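You operate a simulated robot arm through the tools that you are given. There is no shell and no other tool.

The job below is to be done with a simulated robot arm. You get a single attempt, and the scene is never put back.

## Task
Degas bottle JY-9 in the ultrasonic bath till its bubbles are gone, then put it back and cap it.
Fine: stand it in the basket, which stays in the bath; press START once; close the bath lid afterwards; leave the other bottle; spill next to nothing. Set down upright: what you pick out.

It is judged by the outcome, as a careful person would: the job done as asked, and still so three seconds after it is handed in. It fails if anything else is knocked over, pushed out of place, dropped, spilled or broken. Lids that push on must go on centred and level and be pressed home; caps that screw on are set level and turned clockwise until they are tight.

## Robot
A 6-joint arm with a two-finger parallel gripper, fixed in place. Base frame: the origin is on the floor under the middle of its stand, x ahead of it, y to its left, z up. Lengths are in mm, angles in rad, forces in N, time in s.
It reaches about 1347 mm from its shoulder. Its first joint turns from -2.897 to 2.897 rad. Payload 3.91 kg.
The tool frame sits at the grasp point between the pads (the TCP): z along the fingers, y along the line on which they close. The tips reach 30 mm beyond it. The gripper opens to 110 mm. The fingers are 20 mm wide and 10 mm thick; the gripper's body (48 by 112 mm) begins 55 mm behind the TCP.
Orientation is that of the tool frame in the base frame, as a unit quaternion [w, x, y, z]. With the fingers straight down and closing along the base's y, the tool's x points along the base's -x, its y along +y and its z along -z.

## Interface
- The arm moves only by the tool servo_tool. Its argument "commands" is text: rows parted by semicolons, each of 7 numbers parted by spaces: the shift along the base's x, y, z in mm, then the turn, a rotation vector about the base's x, y, z in rad, then the finger opening in mm, from 0 to 110. In form: x y z rx ry rz gripper; .... A call has 1 to 20 rows; each row is the pose to reach, as a shift and turn from the pose commanded when the call began. Rows are played at 5 a second. More than 50 mm and 0.15 rad between two rows, or a gripper value outside its range, and nothing of the call is played. A pose out of reach is approached as far as the arm can. The call stops where the force on the tool passes 90 N (or 10 N more than at its start, if that is more) or the arm is blocked; 0.2 s more then pass. Each finger travels about 108 mm/s and halts on what it meets, pressing with about 36 N; the grip force reading is that of the motor and also rises with nothing between the fingers. The clock runs only during rows and for 0.2 s after the last one: add rows that repeat a pose to give the fingers time. It gives the time, the measured TCP pose, the force on the tool (base axes), the opening and the grip force at its end, in the units of the frame above (readings bear some noise), with the torque about the TCP (base axes, N m) and any sound that the robot's microphone picked up, and new pictures: "views" is both (left out), scene, wrist or none.
- Cameras (640 x 400 px; columns grow to the right, rows downward): "scene" is fixed at [228.7, 502.1, 1440.9]; the picture's right is [-0.53, -0.85, 0.00], its down [-0.46, 0.29, -0.84] and it looks along [0.71, -0.44, -0.54] (base axes); focal length 330 px, centre (320, 200). "wrist" rides on the gripper at [72, 17, -103] in the tool frame; the picture's right is [-0.23, 0.97, 0.00], its down [-0.76, -0.18, -0.62] and it looks along [-0.61, -0.14, 0.78] (tool axes); focal length 222 px, centre (320, 200). There is no depth. A picture from a camera that has moved, and an enlarged one, comes with that camera's place and axes in the base frame and with its lens. The place of the scene camera against the robot may be out by one fixed shift of up to 18 mm in any direction.
- inspect(camera, box): a new picture of the part [left, top, right, bottom] of that camera's present view, enlarged. The clock stands still meanwhile.
- sign_off(): hands the job in; it is judged then, once.

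Places have to be worked out from the pictures, the camera data and where the tool is seen. Open the gripper and draw the arm clear of the work before you hand the job in, unless the task says otherwise.

The tools are called as name(argument=value, ...) on one line, values as JSON. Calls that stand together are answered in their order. servo_tool: Moves the arm, as the interface text tells. Its arguments: {"type":"object","properties":{"commands":{"type":"string"},"views":{"type":"string","enum":["both","scene","wrist","none"]}},"required":["commands"]} The other tools are called the same way: inspect (camera, box) takes an enlarged picture of a part of a camera's view; sign_off () hands the job in.

At the start:

```text
time_s: 0.0
tool_pos: [628.8, -18.7, 1201.1]
ee_rot: [0.0, 0.0, 1.0, -0.001]
ft_force: [0.4, 0.1, -0.4]
ft_torque: [0.02, 0.02, 0.02]
grip_width: 110.2
gripper_force: 0.0
```

scene: 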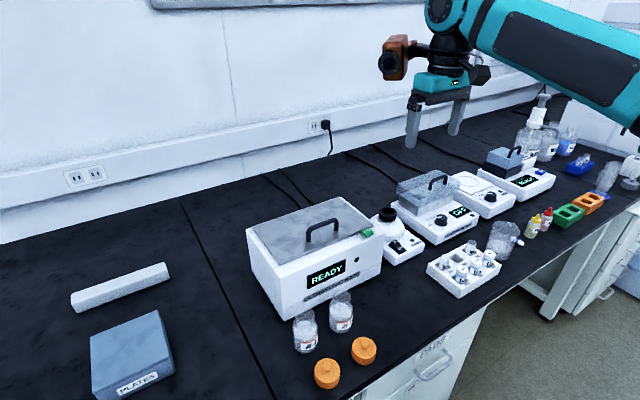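
wrist: 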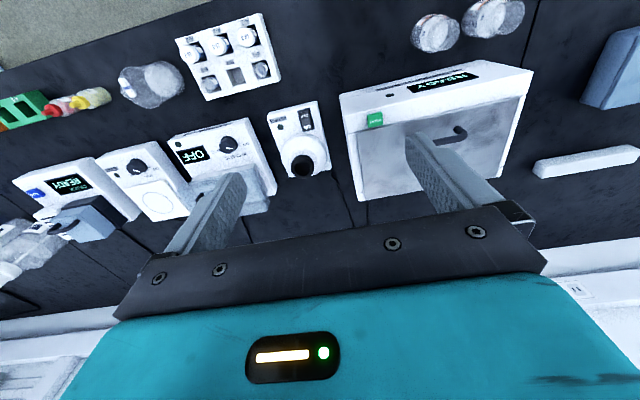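

I see a bath reading READY with its lid on, two open bottles in front and two orange caps beside them. I'll enlarge the scene to read the labels and the layout.

inspect(camera="scene", box=[230, 180, 410, 292])

inspect(camera="scene", box=[270, 280, 400, 400])

inspect(camera="wrist", box=[320, 0, 640, 220])

```text
3.56 times, centred on (320, 236) of scene
camera zoom: at [228.7, 502.1, 1440.9], right [-0.53, -0.85, 0.0], down [-0.46, 0.29, -0.84], along [0.71, -0.44, -0.54], focal length 1173 px, centre (320, 72)
```

zoom: 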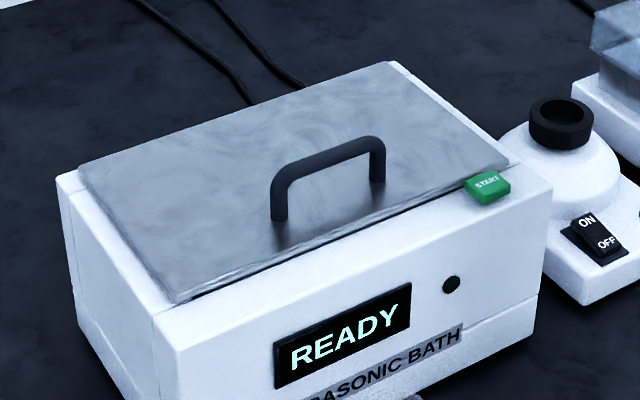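

```text
3.33 times, centred on (335, 340) of scene
camera zoom: at [228.7, 502.1, 1440.9], right [-0.53, -0.85, 0.0], down [-0.46, 0.29, -0.84], along [0.71, -0.44, -0.54], focal length 1100 px, centre (270, -267)
```

zoom: 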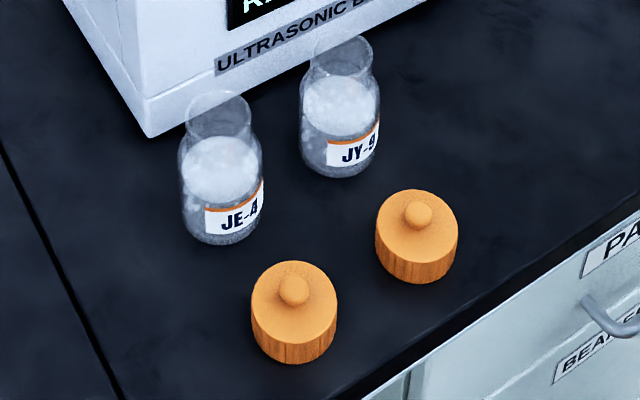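

```text
1.82 times, centred on (480, 110) of wrist
camera zoom: at [557.6, -3.2, 1304.8], right [0.23, 0.97, 0.0], down [0.76, -0.18, 0.62], along [0.61, -0.14, -0.78], focal length 404 px, centre (29, 364)
```

zoom: 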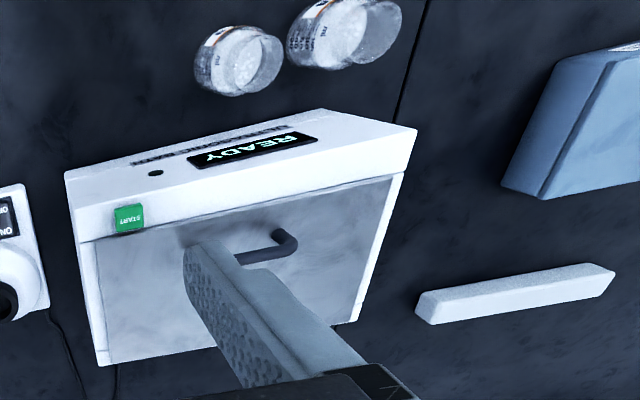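

Triangulating both views puts JY-9 near (631, 194), with the bench at about z 741. The bath top is at about z 925, START near (704, 59), and the lid handle near x 767, y 121–202. I'll move back and to the left so the wrist camera gets a clear view of the bath and bottles.

servo_tool(commands="-30 40 0 0 0 0 110; -60 80 0 0 0 0 110; -90 120 0 0 0 0 110; -120 160 0 0 0 0 110; -150 200 0 0 0 0 110; -150 200 0 0 0 0 110")

```text
time_s: 1.4
tool_pos: [479.9, 180.5, 1203.6]
ee_rot: [0.0, 0.0, 1.0, 0.0]
ft_force: [-0.6, -0.1, 1.1]
ft_torque: [-0.01, 0.0, 0.01]
grip_width: 110.0
gripper_force: 0.1
camera wrist: at [409.3, 196.9, 1306.6], right [0.23, 0.97, 0.0], down [0.76, -0.18, 0.62], along [0.61, -0.14, -0.78], focal length 222 px, centre (320, 200)
```

scene: 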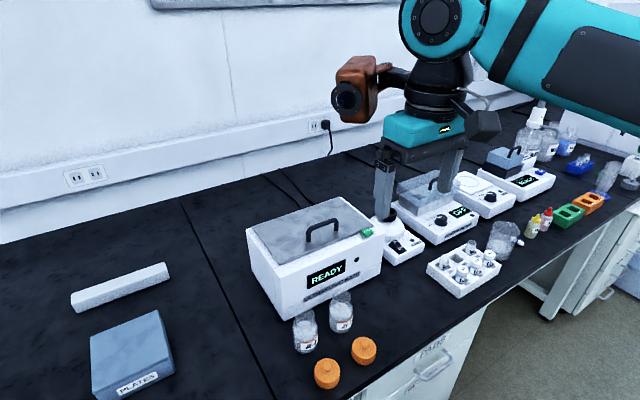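
wrist: 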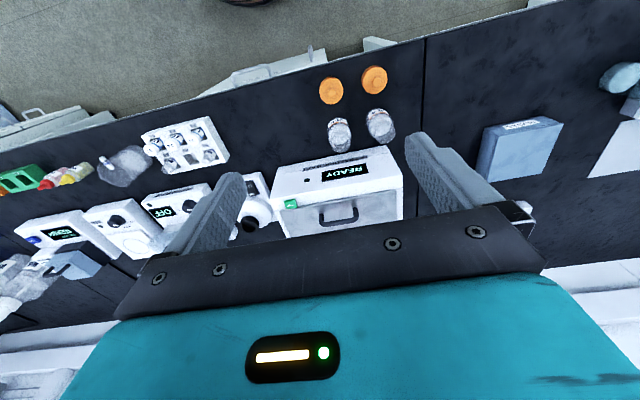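

Now the wrist camera sees the bath between the fingers, with both bottles and both caps. I'll enlarge that region to work out the lid type and exact positions.

inspect(camera="wrist", box=[240, 130, 420, 245])

inspect(camera="wrist", box=[290, 50, 420, 165])

```text
3.48 times, centred on (330, 188) of wrist
camera zoom: at [409.3, 196.9, 1306.6], right [0.23, 0.97, 0.0], down [0.76, -0.18, 0.62], along [0.61, -0.14, -0.78], focal length 773 px, centre (285, 244)
```

zoom: 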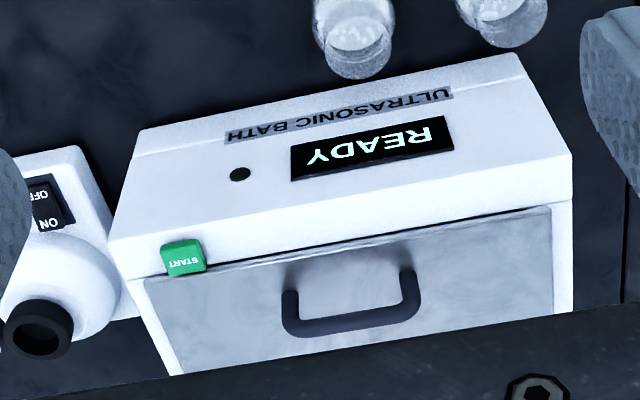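

```text
3.48 times, centred on (355, 108) of wrist
camera zoom: at [409.3, 196.9, 1306.6], right [0.23, 0.97, 0.0], down [0.76, -0.18, 0.62], along [0.61, -0.14, -0.78], focal length 773 px, centre (198, 522)
```

zoom: 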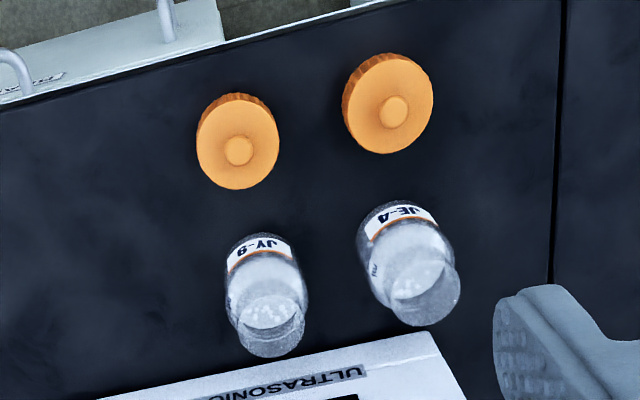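

The wrist view gives START near (709, 60, 919), handle feet near x 756, y 120–199, and the handle bar at about z 955. I'll look at the back edge of the lid for a hinge and take a closer view of the bottles.

inspect(camera="scene", box=[240, 190, 310, 234])

inspect(camera="scene", box=[320, 185, 390, 229])

inspect(camera="scene", box=[285, 280, 365, 360])

```text
9.09 times, centred on (275, 212) of scene
camera zoom: at [228.7, 502.1, 1440.9], right [-0.53, -0.85, 0.0], down [-0.46, 0.29, -0.84], along [0.71, -0.44, -0.54], focal length 2999 px, centre (729, 91)
```

zoom: 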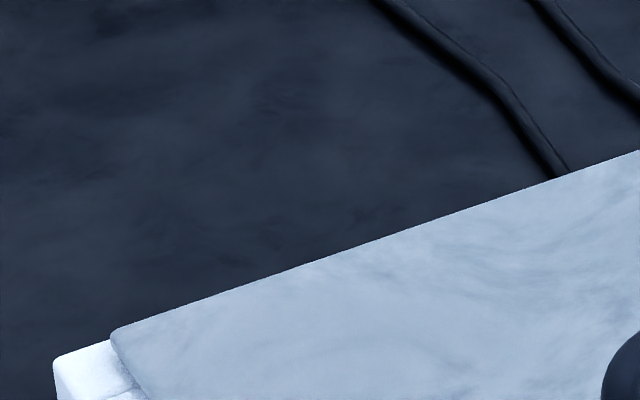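

```text
9.09 times, centred on (355, 207) of scene
camera zoom: at [228.7, 502.1, 1440.9], right [-0.53, -0.85, 0.0], down [-0.46, 0.29, -0.84], along [0.71, -0.44, -0.54], focal length 2999 px, centre (2, 136)
```

zoom: 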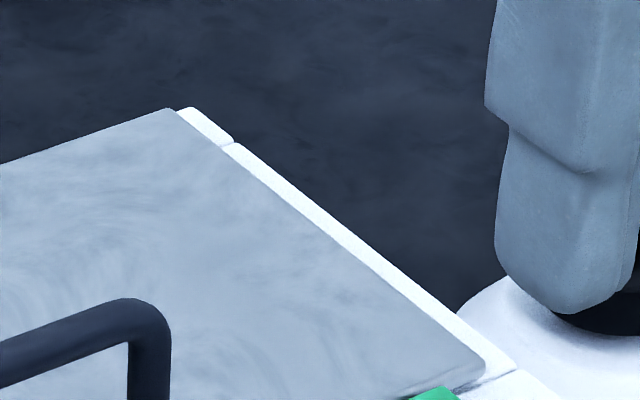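

```text
5.00 times, centred on (325, 320) of scene
camera zoom: at [228.7, 502.1, 1440.9], right [-0.53, -0.85, 0.0], down [-0.46, 0.29, -0.84], along [0.71, -0.44, -0.54], focal length 1649 px, centre (295, -400)
```

zoom: 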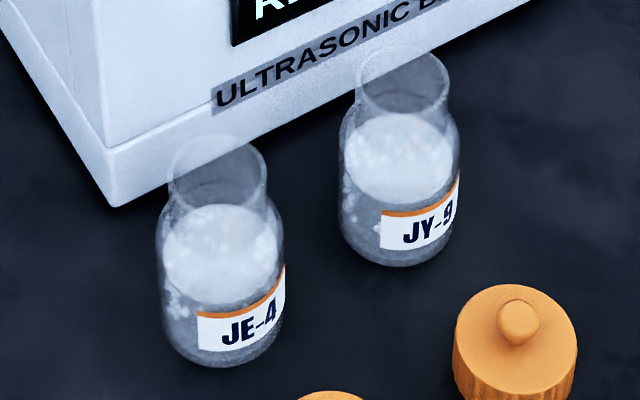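

The lid runs to the bath's back edge and its handle is set forward of centre, so I judge it hinged at the back. I'll go lower for a closer wrist view of the bottles, their necks and the caps.

servo_tool(commands="-8 5 -48 0 0 0 110; -16 10 -96 0 0 0 110; -24 15 -144 0 0 0 110; -30 20 -190 0 0 0 110; -30 20 -190 0 0 0 110")

```text
time_s: 2.6
tool_pos: [450.0, 201.7, 1009.6]
ee_rot: [0.001, 0.0, 1.0, 0.0]
ft_force: [0.6, 1.1, 0.6]
ft_torque: [0.04, -0.04, 0.0]
grip_width: 110.1
gripper_force: 0.1
camera wrist: at [378.4, 218.3, 1113.5], right [0.23, 0.97, 0.0], down [0.76, -0.18, 0.62], along [0.61, -0.14, -0.78], focal length 222 px, centre (320, 200)
```

scene: 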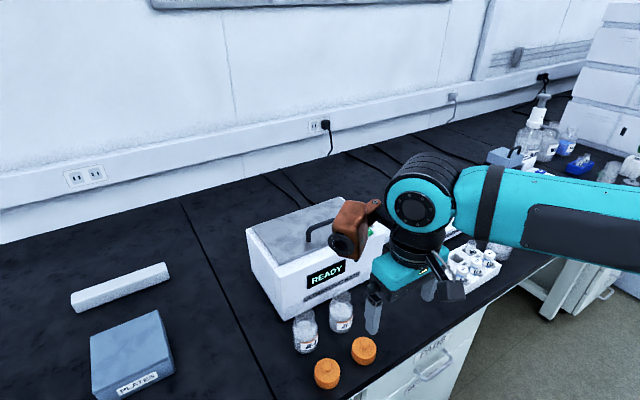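
wrist: 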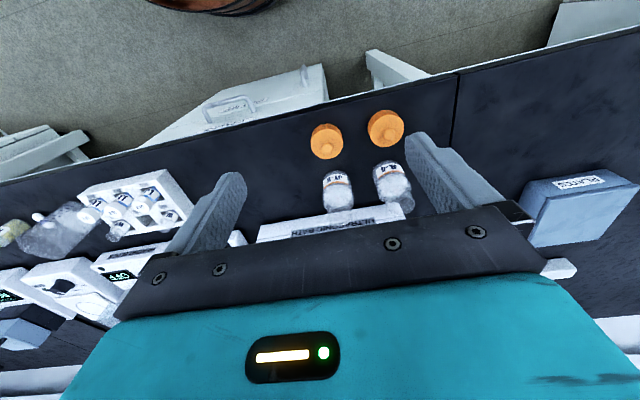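

The bottles and caps are now visible between the fingers. I'll enlarge that part.

inspect(camera="wrist", box=[300, 100, 420, 220])

inspect(camera="wrist", box=[305, 155, 365, 215])

```text
3.33 times, centred on (360, 160) of wrist
camera zoom: at [378.4, 218.3, 1113.5], right [0.23, 0.97, 0.0], down [0.76, -0.18, 0.62], along [0.61, -0.14, -0.78], focal length 740 px, centre (187, 333)
```

zoom: 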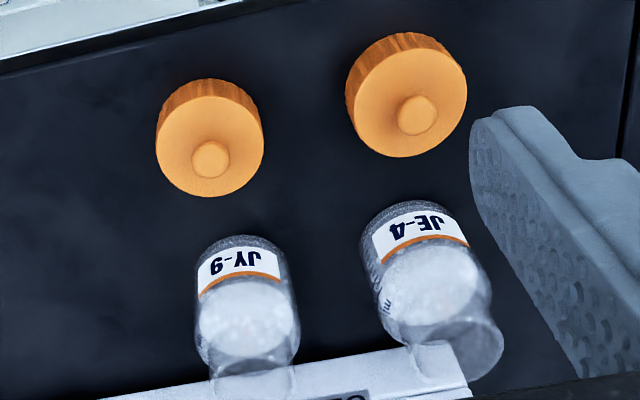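

```text
6.67 times, centred on (335, 185) of wrist
camera zoom: at [378.4, 218.3, 1113.5], right [0.23, 0.97, 0.0], down [0.76, -0.18, 0.62], along [0.61, -0.14, -0.78], focal length 1481 px, centre (220, 300)
```

zoom: 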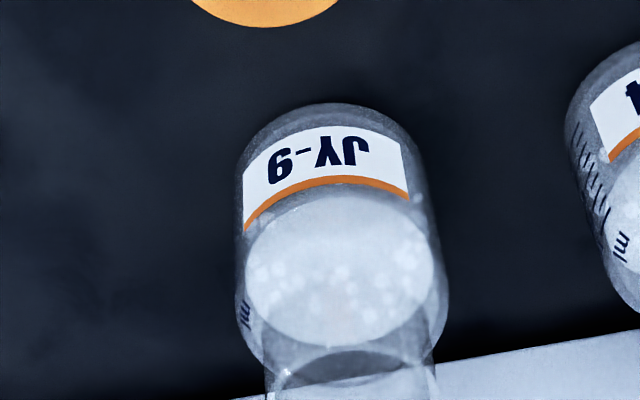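

The neck shows no obvious thread. The JY-9 cap's knob top triangulates to about (532, 195, 790) and the JE-4 cap's to about (532, 290). I'll deal with the lid first, rising and turning the tool 90° about z so the fingers close along x across the handle.

servo_tool(commands="15.5 -3.8 12.7 0 0 0.1428 110; 31 -7.6 25.4 0 0 0.2856 110; 46.5 -11.4 38.1 0 0 0.4284 110; 62 -15.2 50.8 0 0 0.5712 110; 77.5 -19 63.5 0 0 0.714 100; 93 -22.8 76.2 0 0 0.8568 90; 108.5 -26.6 88.9 0 0 0.9996 80; 124 -30.4 101.6 0 0 1.1424 70; 139.5 -34.2 114.3 0 0 1.2852 60; 155 -38 127 0 0 1.428 50; 170 -42 140 0 0 1.5708 40; 170 -42 140 0 0 1.5708 30")

```text
time_s: 5.2
tool_pos: [620.0, 158.3, 1151.3]
ee_rot: [-0.001, 0.708, -0.707, 0.001]
ft_force: [0.3, 1.3, -0.6]
ft_torque: [0.02, -0.02, -0.01]
grip_width: 30.1
gripper_force: 0.1
camera wrist: at [602.9, 85.7, 1255.5], right [-0.97, 0.23, 0.0], down [0.18, 0.76, 0.62], along [0.14, 0.61, -0.78], focal length 222 px, centre (320, 200)
```

scene: 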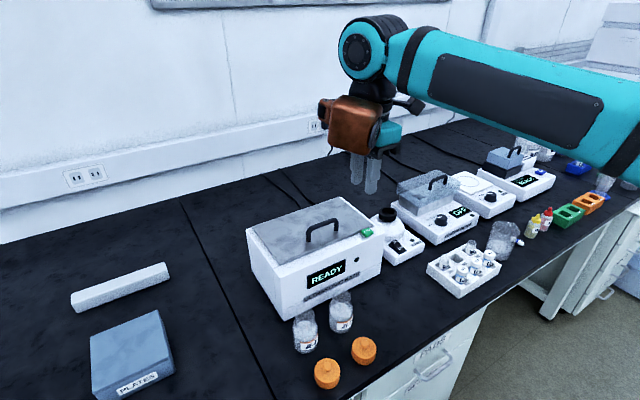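
wrist: 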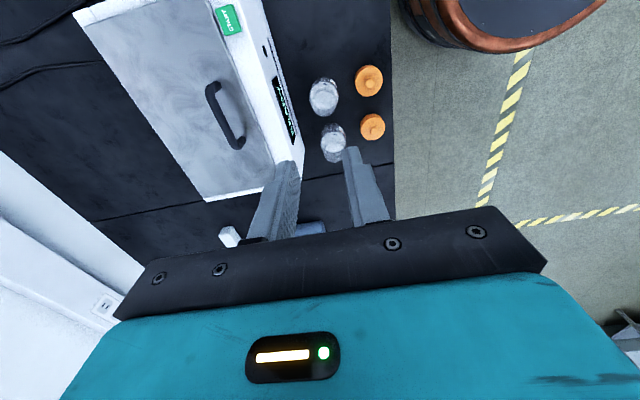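

The wrist camera now looks down on the lid from its right side. I'll enlarge it to locate the handle and check the hinge edge.

inspect(camera="wrist", box=[60, 0, 320, 210])

inspect(camera="wrist", box=[290, 50, 400, 170])

```text
1.90 times, centred on (190, 105) of wrist
camera zoom: at [602.9, 85.7, 1255.5], right [-0.97, 0.23, 0.0], down [0.18, 0.76, 0.62], along [0.14, 0.61, -0.78], focal length 423 px, centre (568, 381)
```

zoom: 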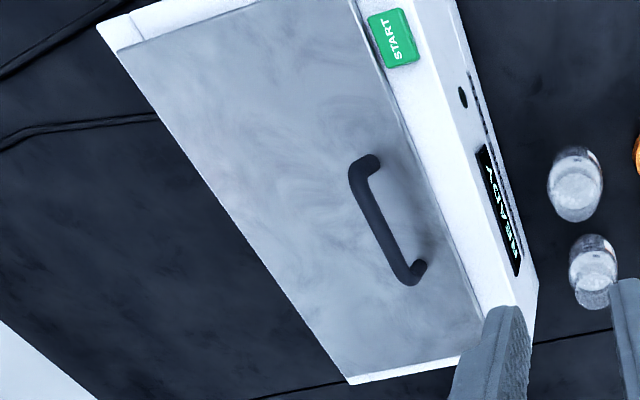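

```text
3.33 times, centred on (345, 110) of wrist
camera zoom: at [602.9, 85.7, 1255.5], right [-0.97, 0.23, 0.0], down [0.18, 0.76, 0.62], along [0.14, 0.61, -0.78], focal length 740 px, centre (237, 500)
```

zoom: 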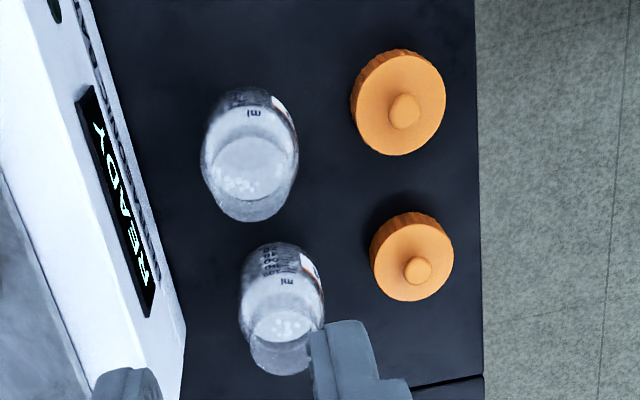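

The handle bar centre comes out at about (754.5, 160, 955), with the lid's back edge at x ≈ 880. I'll tilt the tool 40° so the fingers point forward and down, then stop about 70 mm short of the bar to check alignment.

servo_tool(commands="16.4 0.3 -26.7 0 -0.1396 0 30; 32.7 0.7 -53.4 0 -0.2792 0 30; 49.1 1 -80.1 0 -0.4188 0 30; 65.4 1.4 -106.8 0 -0.5584 0 30; 81.8 1.7 -133.5 0 -0.698 0 30; 81.8 1.7 -133.5 0 -0.698 0 30")

```text
time_s: 6.6
tool_pos: [702.0, 160.7, 1016.7]
ee_rot: [-0.241, 0.665, -0.664, 0.242]
ft_force: [-0.2, 0.5, -0.1]
ft_torque: [-0.05, -0.01, 0.0]
grip_width: 29.8
gripper_force: 0.0
camera wrist: at [621.8, 87.0, 1085.5], right [-0.75, 0.23, -0.63], down [-0.26, 0.76, 0.59], along [0.61, 0.61, -0.51], focal length 222 px, centre (320, 200)
```

scene: 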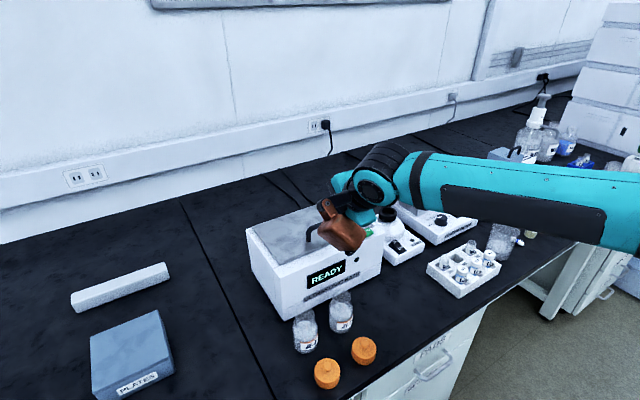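
wrist: 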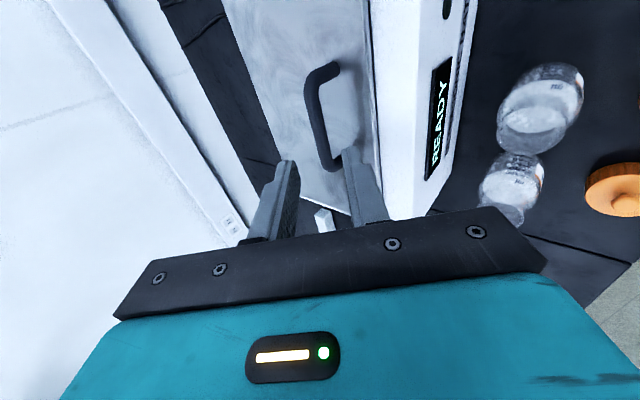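

The bar projects almost exactly where I predicted for this pose. I'll zoom in to check before moving in.

inspect(camera="wrist", box=[250, 40, 410, 240])

```text
2.00 times, centred on (330, 140) of wrist
camera zoom: at [621.8, 87.0, 1085.5], right [-0.75, 0.23, -0.63], down [-0.26, 0.76, 0.59], along [0.61, 0.61, -0.51], focal length 444 px, centre (300, 320)
```

zoom: 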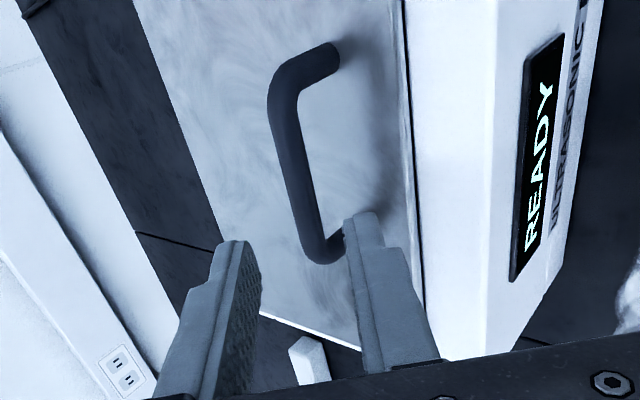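

The match is within about 2 px, roughly 1.5 mm. I'll advance 70 mm along the finger direction so the bar sits between the pads, still open at 30.

servo_tool(commands="15 0 -18 0 0 0 30; 30 0 -36 0 0 0 30; 44.3 0 -54 0 0 0 30; 44.3 0 -54 0 0 0 30")

```text
time_s: 7.6
tool_pos: [744.0, 160.2, 961.6]
ee_rot: [-0.242, 0.665, -0.664, 0.242]
ft_force: [0.6, 0.2, 0.3]
ft_torque: [-0.03, 0.0, 0.0]
grip_width: 29.8
gripper_force: 0.1
camera wrist: at [665.5, 87.6, 1030.3], right [-0.75, 0.23, -0.63], down [-0.26, 0.76, 0.59], along [0.61, 0.61, -0.51], focal length 222 px, centre (320, 200)
```

scene: 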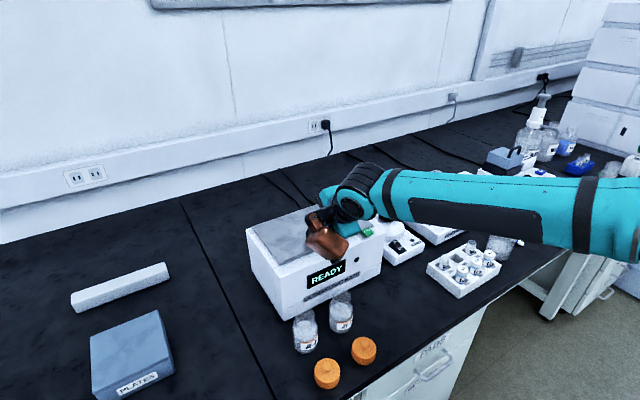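
wrist: 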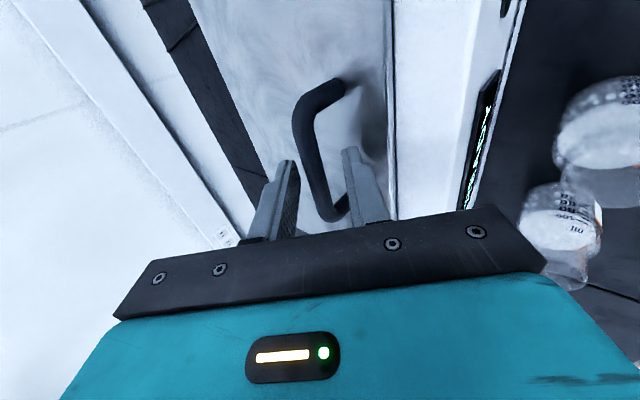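

The bar appears between the fingers. I'll zoom once more before closing.

inspect(camera="wrist", box=[250, 70, 410, 240])

```text
2.35 times, centred on (330, 155) of wrist
camera zoom: at [665.5, 87.6, 1030.3], right [-0.75, 0.23, -0.63], down [-0.26, 0.76, 0.59], along [0.61, 0.61, -0.51], focal length 523 px, centre (296, 306)
```

zoom: 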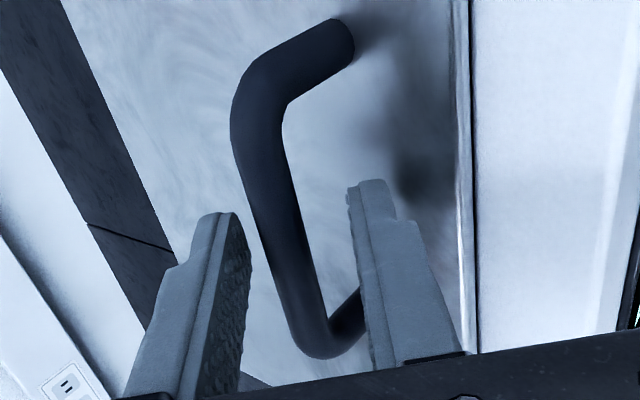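

The bar is well inside the pads. I'll close on it without moving.

servo_tool(commands="0 0 0 0 0 0 0; 0 0 0 0 0 0 0; 0 0 0 0 0 0 0", views="none")

```text
time_s: 8.4
tool_pos: [747.5, 160.8, 964.1]
ee_rot: [-0.244, 0.664, -0.664, 0.242]
ft_force: [40.6, 3.8, 27.0]
ft_torque: [0.01, -0.69, 0.09]
grip_width: 12.0
gripper_force: 45.4
```

The fingers hold the 12 mm bar. The force along the closing axis shows the bar sits about 4 mm up and forward of the tool centre. I'll shift to relieve that, then lift the lid the first 10° along an arc about a back hinge near (879, 914), watching the force.

servo_tool(commands="3 0 2.5 0 0 0 0; 7.6 0 13.5 0 0.0582 0 0; 13.1 0 24.3 0 0.1164 0 0; 13.1 0 24.3 0 0.1164 0 0")

```text
time_s: 9.4
tool_pos: [757.7, 161.2, 990.4]
ee_rot: [-0.203, 0.677, -0.677, 0.203]
ft_force: [-28.3, -0.6, 10.9]
ft_torque: [-0.21, 0.29, -0.16]
grip_width: 11.8
gripper_force: 45.1
camera wrist: at [687.3, 87.6, 1066.1], right [-0.81, 0.23, -0.53], down [-0.19, 0.76, 0.62], along [0.55, 0.61, -0.58], focal length 222 px, centre (320, 200)
```

scene: 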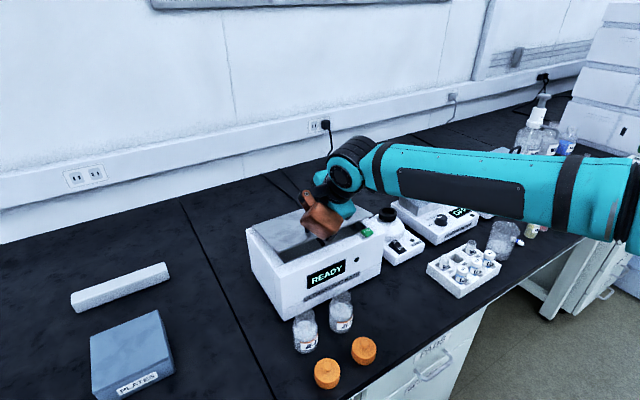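
wrist: 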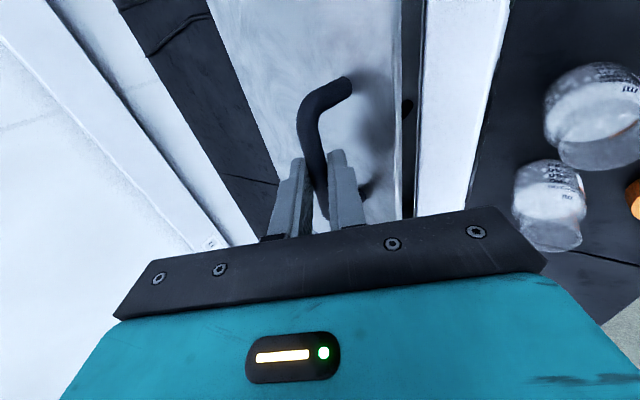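

The lid is opening as a back-hinged one: the front gap shows and the force is about 30 N radially outward. I'll back off a couple of mm radially and continue the arc in small steps.

servo_tool(commands="-2.4 0 1.3 0 0 0 0; -2.4 0 1.3 0 0 0 0", views="none")

```text
time_s: 10.0
tool_pos: [756.2, 160.5, 988.1]
ee_rot: [0.202, -0.678, 0.678, -0.202]
ft_force: [11.4, 3.9, -4.4]
ft_torque: [0.75, -0.24, 0.45]
grip_width: 11.7
gripper_force: 45.7
```

The force is now about 12 N inward, so the true arc lies between. I refit the hinge to about (881, 926) and continue to roughly 30°, then check the force again.

servo_tool(commands="6.3 0 9.3 0 0.0582 0 0; 12.7 0 19.1 0 0.1163 0 0; 20 0 28.4 0 0.1745 0 0; 28.1 0 37.1 0 0.2327 0 0; 28.1 0 37.1 0 0.2327 0 0")

```text
time_s: 11.2
tool_pos: [786.4, 161.4, 1026.3]
ee_rot: [-0.121, 0.697, -0.696, 0.123]
ft_force: [11.0, 2.9, -15.4]
ft_torque: [-0.95, -0.03, -0.31]
grip_width: 11.8
gripper_force: 45.4
camera wrist: at [734.9, 87.7, 1116.4], right [-0.92, 0.23, -0.33], down [-0.04, 0.76, 0.65], along [0.4, 0.61, -0.69], focal length 222 px, centre (320, 200)
```

scene: 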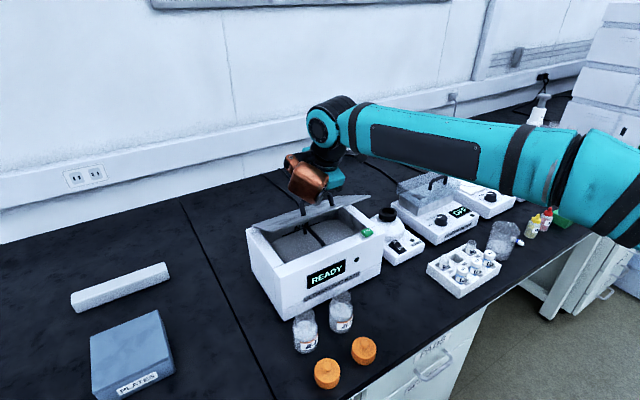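
wrist: 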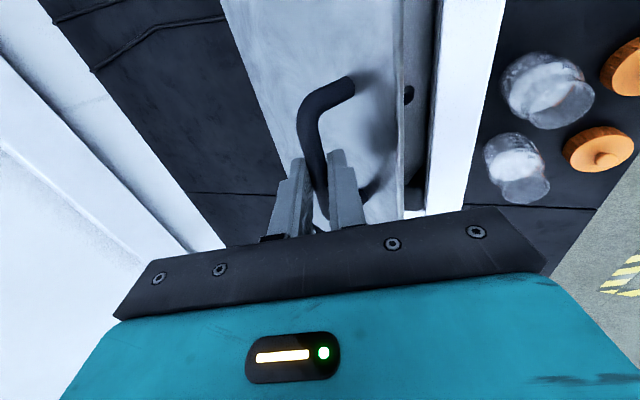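

The arc fits well: force is under 20 N, slightly inward. The scene view shows the basket inside with its handle across it. I'll continue to about 60°.

servo_tool(commands="9.2 0 7.4 0 0.0582 0 0; 18.6 0 14.6 0 0.1163 0 0; 28.5 0 20.8 0 0.1745 0 0; 39.1 0 26.2 0 0.2327 0 0; 50 0 30.7 0 0.2909 0 0; 61.2 0 34.1 0 0.349 0 0; 61.2 0 34.1 0 0.349 0 0")

```text
time_s: 12.8
tool_pos: [846.2, 161.0, 1061.3]
ee_rot: [0.0, -0.707, 0.707, 0.0]
ft_force: [5.9, 3.6, -13.8]
ft_torque: [-0.3, -0.18, -0.01]
grip_width: 11.7
gripper_force: 45.2
camera wrist: at [829.4, 87.5, 1163.9], right [-0.97, 0.23, 0.0], down [0.18, 0.76, 0.62], along [0.14, 0.61, -0.78], focal length 222 px, centre (320, 200)
```

scene: 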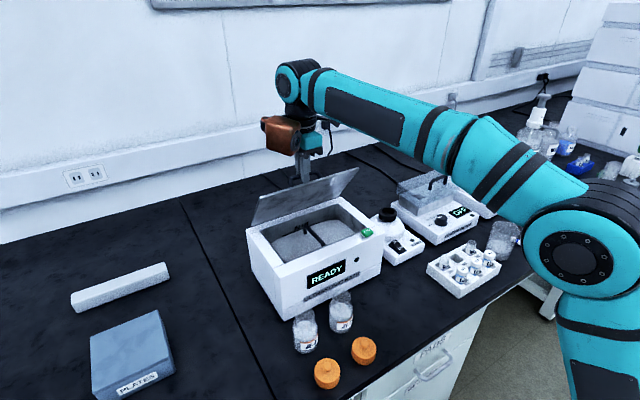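
wrist: 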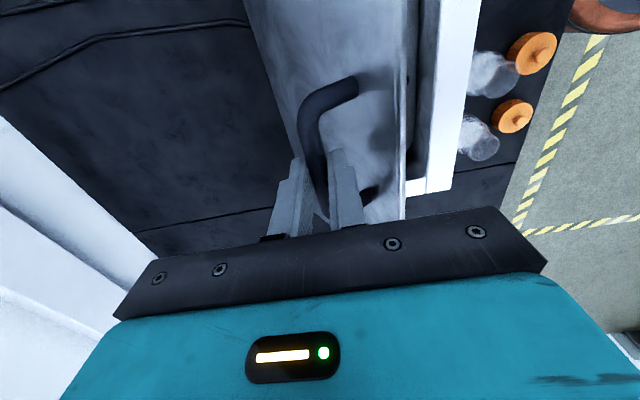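

The forces stay low and the lid is at about 60°. I'll continue to about 90°.

servo_tool(commands="11.6 0 2.3 0 0.0582 0 0; 23.4 0 3.7 0 0.1163 0 0; 35.3 0 4.3 0 0.1745 0 0; 47.1 0 3.9 0 0.2327 0 0; 58.9 0 2.4 0 0.2909 0 0; 70.5 0 0 0 0.349 0 0; 70.5 0 0 0 0.349 0 0")

```text
time_s: 14.1
tool_pos: [883.9, 156.6, 1043.6]
ee_rot: [-0.102, -0.699, 0.7, 0.104]
ft_force: [2.3, 3.5, 15.5]
ft_torque: [-0.22, -0.4, 0.0]
grip_width: 11.6
gripper_force: 45.1
out of reach, approached as far as the arm can: row 5, 6
stopped in row 6: the force on the tool passed its limit at 138 N (the readings are from after the stop); the commanded pose is now the measured one
camera wrist: at [898.1, 83.0, 1147.2], right [-0.93, 0.23, 0.28], down [0.35, 0.76, 0.55], along [-0.09, 0.61, -0.79], focal length 222 px, centre (320, 200)
```

scene: 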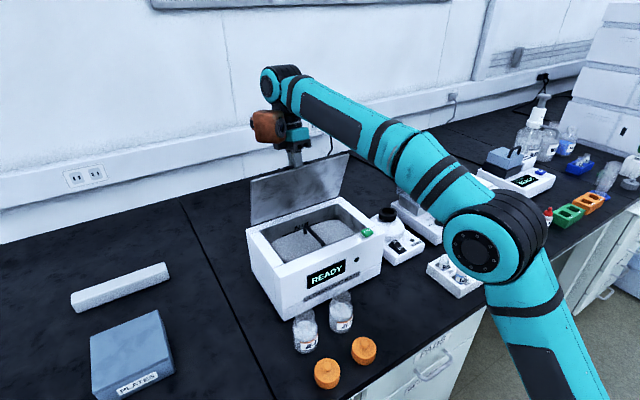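
wrist: 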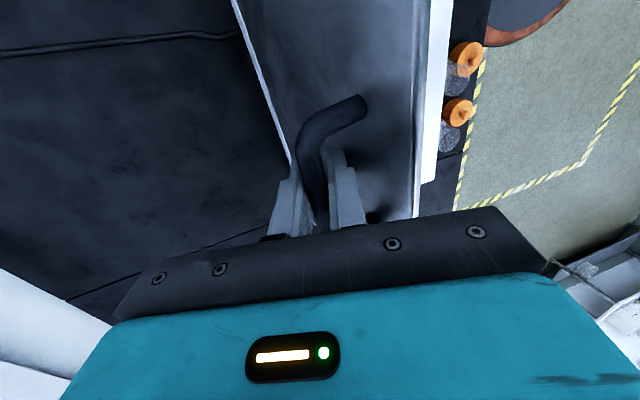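

The arm hit its reach limit because of the tool's backward tilt, and the bar slid in the grip. The lid is at roughly 80° and the bath looks to be in place. I'll zoom to see where the bar now sits between the fingers.

inspect(camera="wrist", box=[230, 70, 450, 250])

inspect(camera="scene", box=[220, 110, 420, 330])

```text
2.22 times, centred on (340, 160) of wrist
camera zoom: at [898.1, 83.0, 1147.2], right [-0.93, 0.23, 0.28], down [0.35, 0.76, 0.55], along [-0.09, 0.61, -0.79], focal length 494 px, centre (276, 289)
```

zoom: 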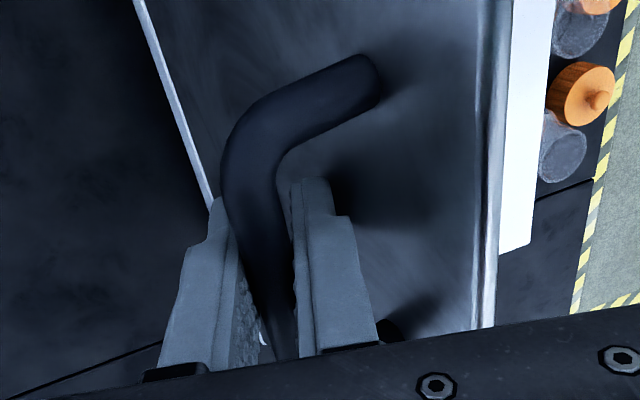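

```text
1.82 times, centred on (320, 220) of scene
camera zoom: at [228.7, 502.1, 1440.9], right [-0.53, -0.85, 0.0], down [-0.46, 0.29, -0.84], along [0.71, -0.44, -0.54], focal length 600 px, centre (320, 164)
```

zoom: 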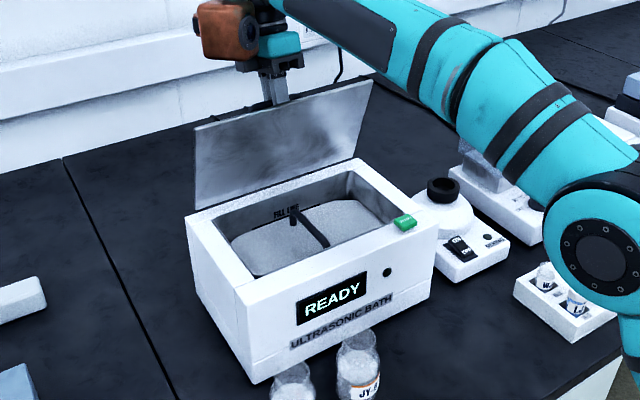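

The bath hasn't moved; inside, the basket has a handle bar across its middle. I'll take out the backward tilt, which pivots the fingers around the bar and brings the wrist nearer, and then carry on opening.

servo_tool(commands="1.2 0 -0.2 0 -0.117 0 0; 4.6 0 -0.5 0 -0.239 0 0; 12.1 0 -1.2 0 -0.326 0 0; 12.1 0 -1.2 0 -0.326 0 0")

```text
time_s: 15.1
tool_pos: [896.4, 156.5, 1041.2]
ee_rot: [-0.013, 0.707, -0.707, 0.01]
ft_force: [-0.4, 6.0, 13.4]
ft_torque: [-0.01, -0.06, -0.04]
grip_width: 11.6
gripper_force: 45.4
camera wrist: at [876.6, 82.9, 1143.2], right [-0.97, 0.23, -0.03], down [0.16, 0.76, 0.63], along [0.17, 0.61, -0.78], focal length 222 px, centre (320, 200)
```

scene: 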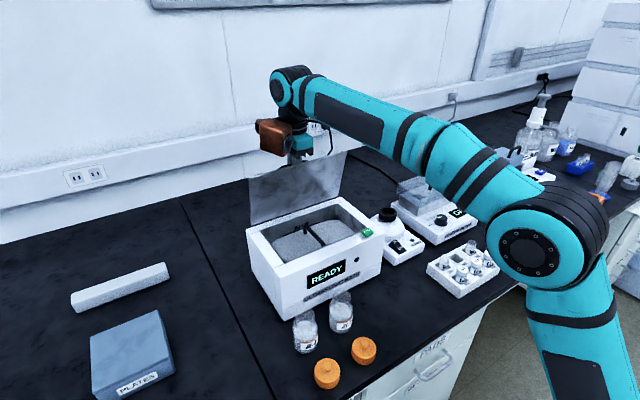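
wrist: 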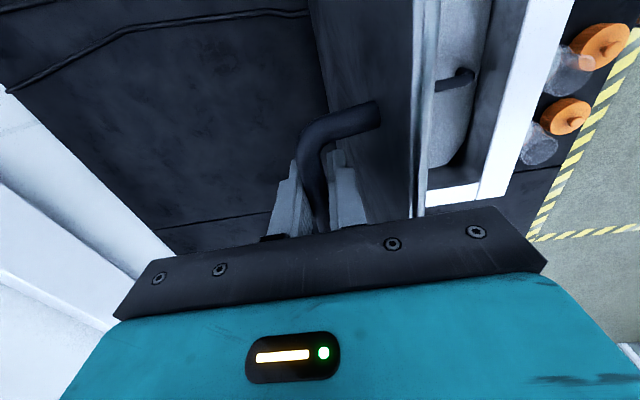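

Good: forces are small and the lid is at about 83°. I'll carry on past vertical.

servo_tool(commands="9.5 0 -1.4 0 -0.053 0 0; 18.2 0 -3.4 0 -0.053 0 0; 26.8 0 -6 0 -0.053 0 0; 35.1 0 -9.2 0 -0.053 0 0; 35.1 0 -9.2 0 -0.053 0 0")

```text
time_s: 16.3
tool_pos: [931.4, 156.1, 1031.2]
ee_rot: [0.031, -0.706, 0.707, -0.028]
ft_force: [3.1, 2.4, 6.2]
ft_torque: [0.04, 0.02, -0.01]
grip_width: 11.6
gripper_force: 45.0
camera wrist: at [906.7, 82.9, 1133.1], right [-0.97, 0.23, -0.08], down [0.12, 0.76, 0.64], along [0.21, 0.61, -0.77], focal length 222 px, centre (320, 200)
```

scene: 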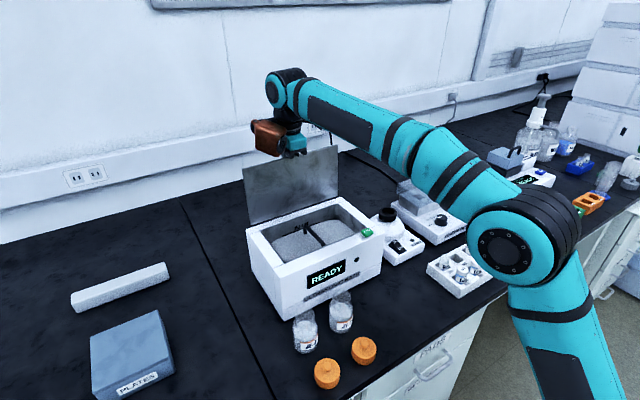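
wrist: 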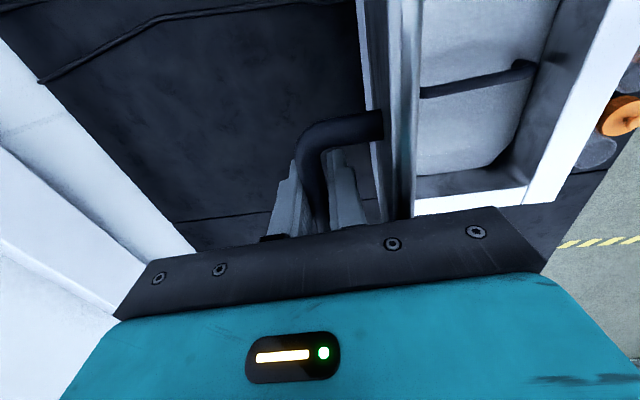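

The lid is at about 98° and forces are low. I'll push a few degrees further so it rests stably open, watching for a stop.

servo_tool(commands="8.1 0 -3.8 0 -0.03 0 0; 14.1 0 -7 0 -0.05 0 0; 14.1 0 -7 0 -0.05 0 0", views="none")

```text
time_s: 17.1
tool_pos: [944.1, 155.6, 1026.4]
ee_rot: [0.049, -0.705, 0.706, -0.047]
ft_force: [-13.9, -4.4, 20.6]
ft_torque: [-1.51, 2.61, 0.53]
grip_width: 11.9
gripper_force: 44.5
```

I feel light resistance near 105°, which is likely the lid's stop. I'll open slightly to free the bar, withdraw straight up along the fingers, and see whether the lid stays.

servo_tool(commands="0 0 0 0 0 0 20; 0 0 0 0 0 0 20; -2 0 15 0 0 0 20; -4.5 0 32 0 0 0 20; -8 0 58 0 0 0 20; -14 0 100 0 0 0 20; -14 0 100 0 0 0 20")

```text
time_s: 18.7
tool_pos: [931.1, 155.9, 1122.7]
ee_rot: [0.047, -0.705, 0.706, -0.046]
ft_force: [0.0, 0.1, -0.7]
ft_torque: [0.0, 0.0, 0.0]
grip_width: 19.9
gripper_force: 0.0
camera wrist: at [901.6, 82.5, 1222.7], right [-0.97, 0.23, -0.13], down [0.09, 0.76, 0.64], along [0.24, 0.61, -0.75], focal length 222 px, centre (320, 200)
```

scene: 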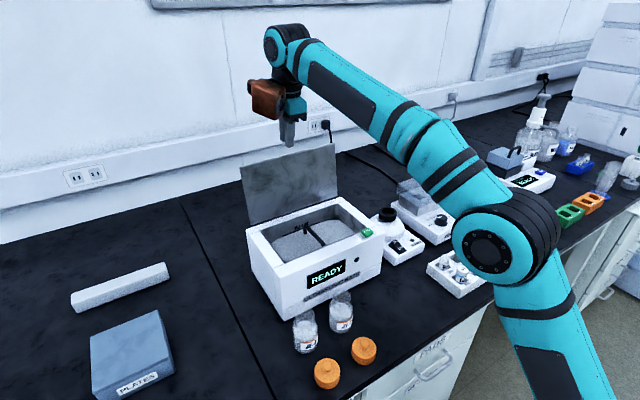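
wrist: 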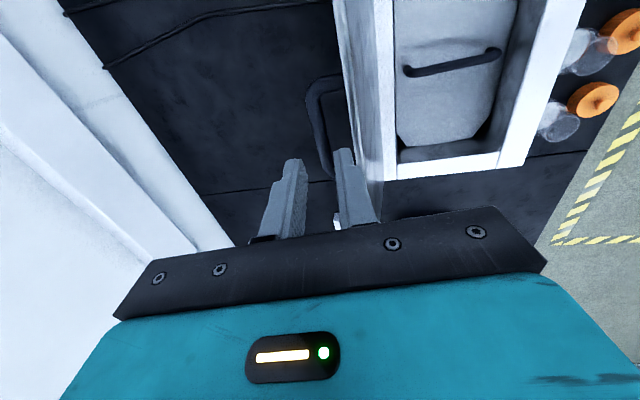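

The lid stays open past vertical. I'll enlarge both views of the bath interior.

inspect(camera="wrist", box=[340, 0, 600, 190])

inspect(camera="scene", box=[240, 185, 390, 280])

```text
2.11 times, centred on (470, 95) of wrist
camera zoom: at [901.6, 82.5, 1222.7], right [-0.97, 0.23, -0.13], down [0.09, 0.76, 0.64], along [0.24, 0.61, -0.75], focal length 468 px, centre (4, 421)
```

zoom: 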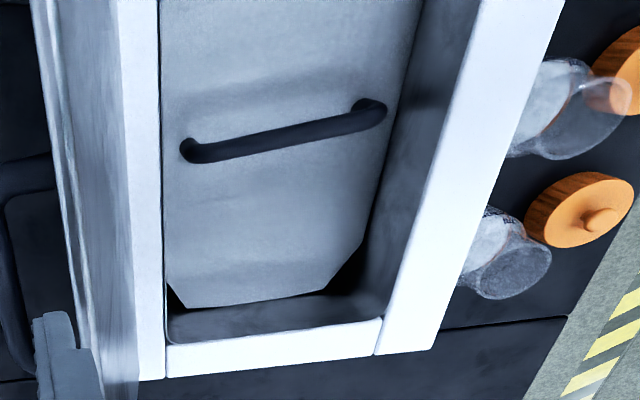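

```text
4.21 times, centred on (315, 232) of scene
camera zoom: at [228.7, 502.1, 1440.9], right [-0.53, -0.85, 0.0], down [-0.46, 0.29, -0.84], along [0.71, -0.44, -0.54], focal length 1389 px, centre (341, 63)
```

zoom: 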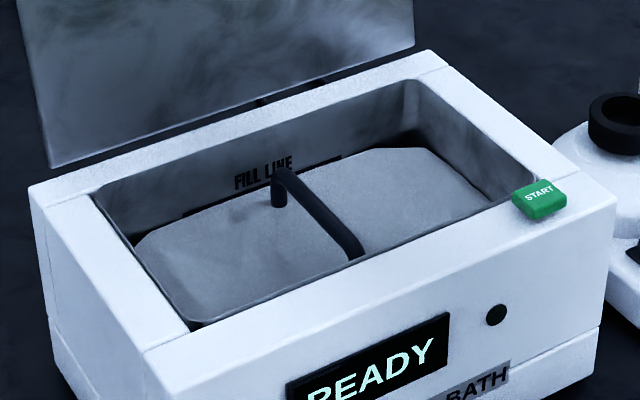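

Inside I see a grey surface with a black handle bar across it, which could be the basket floor, a mesh, or an inner cover. I'll raise the arm, come back over the front, and turn the tool back so the wrist camera looks into the bath.

servo_tool(commands="0 0 30 0 0.07 0 20; 0 0 60 0 0.138 0 20; 0 0 60 0 0.138 0 20", views="none")

servo_tool(commands="-30 0 0 0 0 -0.1428 20; -60 0 0 0 0 -0.2856 20; -90 0 0 0 0 -0.4284 20; -120 0 0 0 0 -0.5712 20; -150 0 0 0 0 -0.714 20; -180 0 0 0 0 -0.8568 20; -210 0 0 0 0 -0.9996 20; -240 0 0 0 0 -1.1424 20; -270 0 0 0 0 -1.2852 20; -300 0 0 0 0 -1.428 20; -330 0 0 0 0 -1.5708 20; -330 0 0 0 0 -1.5708 20")

```text
time_s: 19.5
tool_pos: [909.1, 151.5, 1160.0]
ee_rot: [0.0, 0.708, -0.707, -0.003]
ft_force: [-0.6, -0.5, 0.6]
ft_torque: [0.0, -0.02, 0.02]
grip_width: 19.9
gripper_force: 0.0
out of reach, approached as far as the arm can: row 2, 3
```

```text
time_s: 22.1
tool_pos: [581.1, 153.4, 1160.0]
ee_rot: [0.002, 0.001, 1.0, 0.002]
ft_force: [0.0, -0.8, 0.2]
ft_torque: [-0.02, 0.03, 0.03]
grip_width: 20.0
gripper_force: 0.0
camera wrist: at [508.0, 169.0, 1263.5], right [0.23, 0.97, 0.01], down [0.76, -0.18, 0.62], along [0.61, -0.14, -0.78], focal length 222 px, centre (320, 200)
```

scene: 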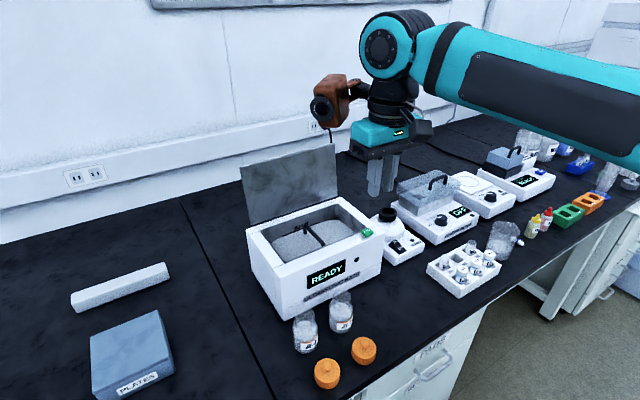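
wrist: 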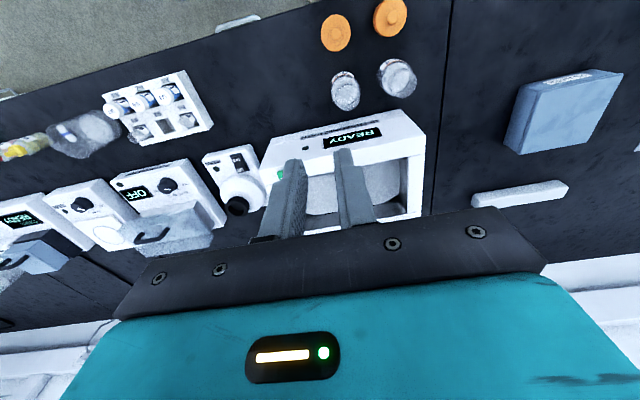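

The fingers block the interior. I'll open the gripper and move above the bath so the camera looks nearly straight down into it.

servo_tool(commands="45 0 0 0 0 0 60; 90 0 0 0 0 0 110; 135 0 0 0 0 0 110; 180 0 0 0 0 0 110; 205 0 0 0 0 0 110; 205 0 0 0 0 0 110", views="wrist")

inspect(camera="wrist", box=[200, 0, 440, 190])

```text
time_s: 23.5
tool_pos: [786.9, 151.2, 1158.7]
ee_rot: [0.002, -0.001, 1.0, 0.002]
ft_force: [0.1, -0.2, -0.8]
ft_torque: [0.0, 0.0, -0.01]
grip_width: 110.1
gripper_force: 0.0
camera wrist: at [714.2, 167.8, 1262.3], right [0.23, 0.97, 0.0], down [0.76, -0.18, 0.62], along [0.61, -0.14, -0.78], focal length 222 px, centre (320, 200)
```

wrist: 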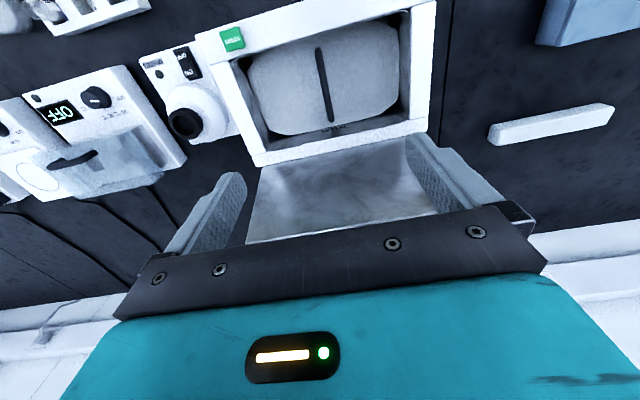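

```text
2.11 times, centred on (320, 95) of wrist
camera zoom: at [714.2, 167.8, 1262.3], right [0.23, 0.97, 0.0], down [0.76, -0.18, 0.62], along [0.61, -0.14, -0.78], focal length 468 px, centre (320, 421)
```

zoom: 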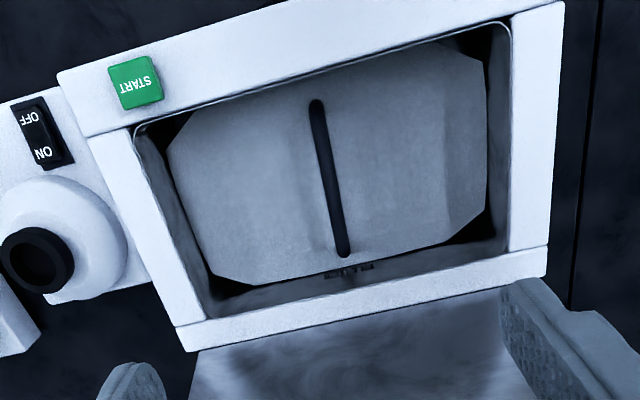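

The basket looks like a chamfered tray about 40 mm below the bath rim with a bar across it, and the shading at one end hints at walls. I'll zoom tighter to tell walls and floor from a flat cover.

inspect(camera="wrist", box=[320, 0, 420, 130])

inspect(camera="wrist", box=[230, 20, 330, 150])

inspect(camera="scene", box=[260, 205, 320, 265])

inspect(camera="scene", box=[310, 195, 370, 255])

```text
3.08 times, centred on (370, 65) of wrist
camera zoom: at [714.2, 167.8, 1262.3], right [0.23, 0.97, 0.0], down [0.76, -0.18, 0.62], along [0.61, -0.14, -0.78], focal length 684 px, centre (166, 615)
```

zoom: 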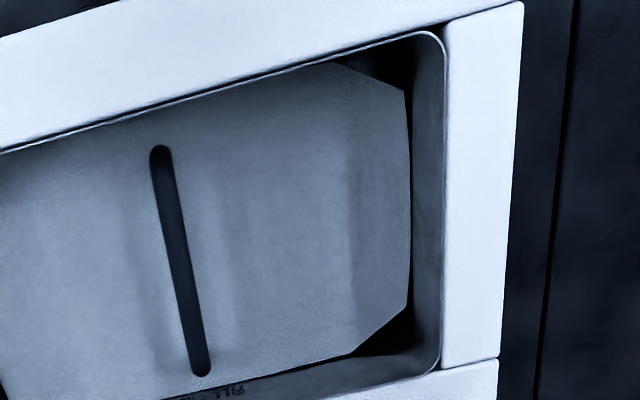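

```text
3.08 times, centred on (280, 85) of wrist
camera zoom: at [714.2, 167.8, 1262.3], right [0.23, 0.97, 0.0], down [0.76, -0.18, 0.62], along [0.61, -0.14, -0.78], focal length 684 px, centre (443, 554)
```

zoom: 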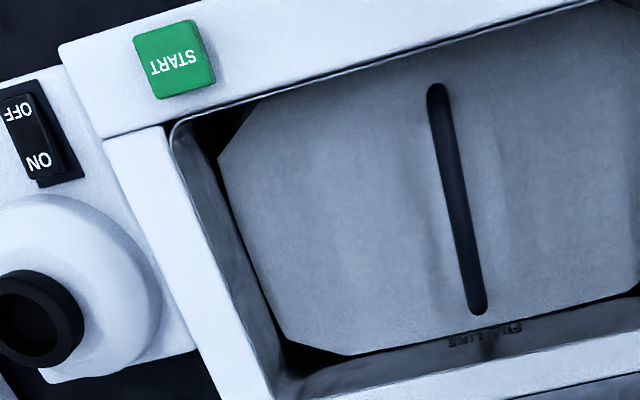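

```text
6.67 times, centred on (290, 235) of scene
camera zoom: at [228.7, 502.1, 1440.9], right [-0.53, -0.85, 0.0], down [-0.46, 0.29, -0.84], along [0.71, -0.44, -0.54], focal length 2199 px, centre (520, -33)
```

zoom: 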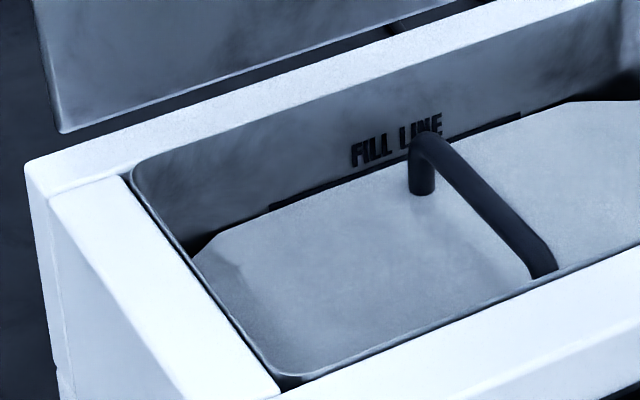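

```text
6.67 times, centred on (340, 225) of scene
camera zoom: at [228.7, 502.1, 1440.9], right [-0.53, -0.85, 0.0], down [-0.46, 0.29, -0.84], along [0.71, -0.44, -0.54], focal length 2199 px, centre (187, 33)
```

zoom: 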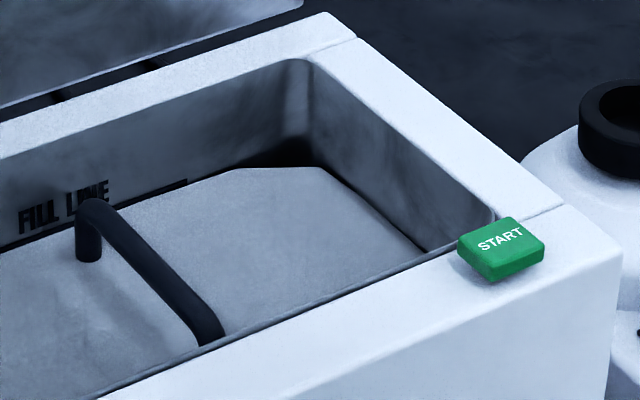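

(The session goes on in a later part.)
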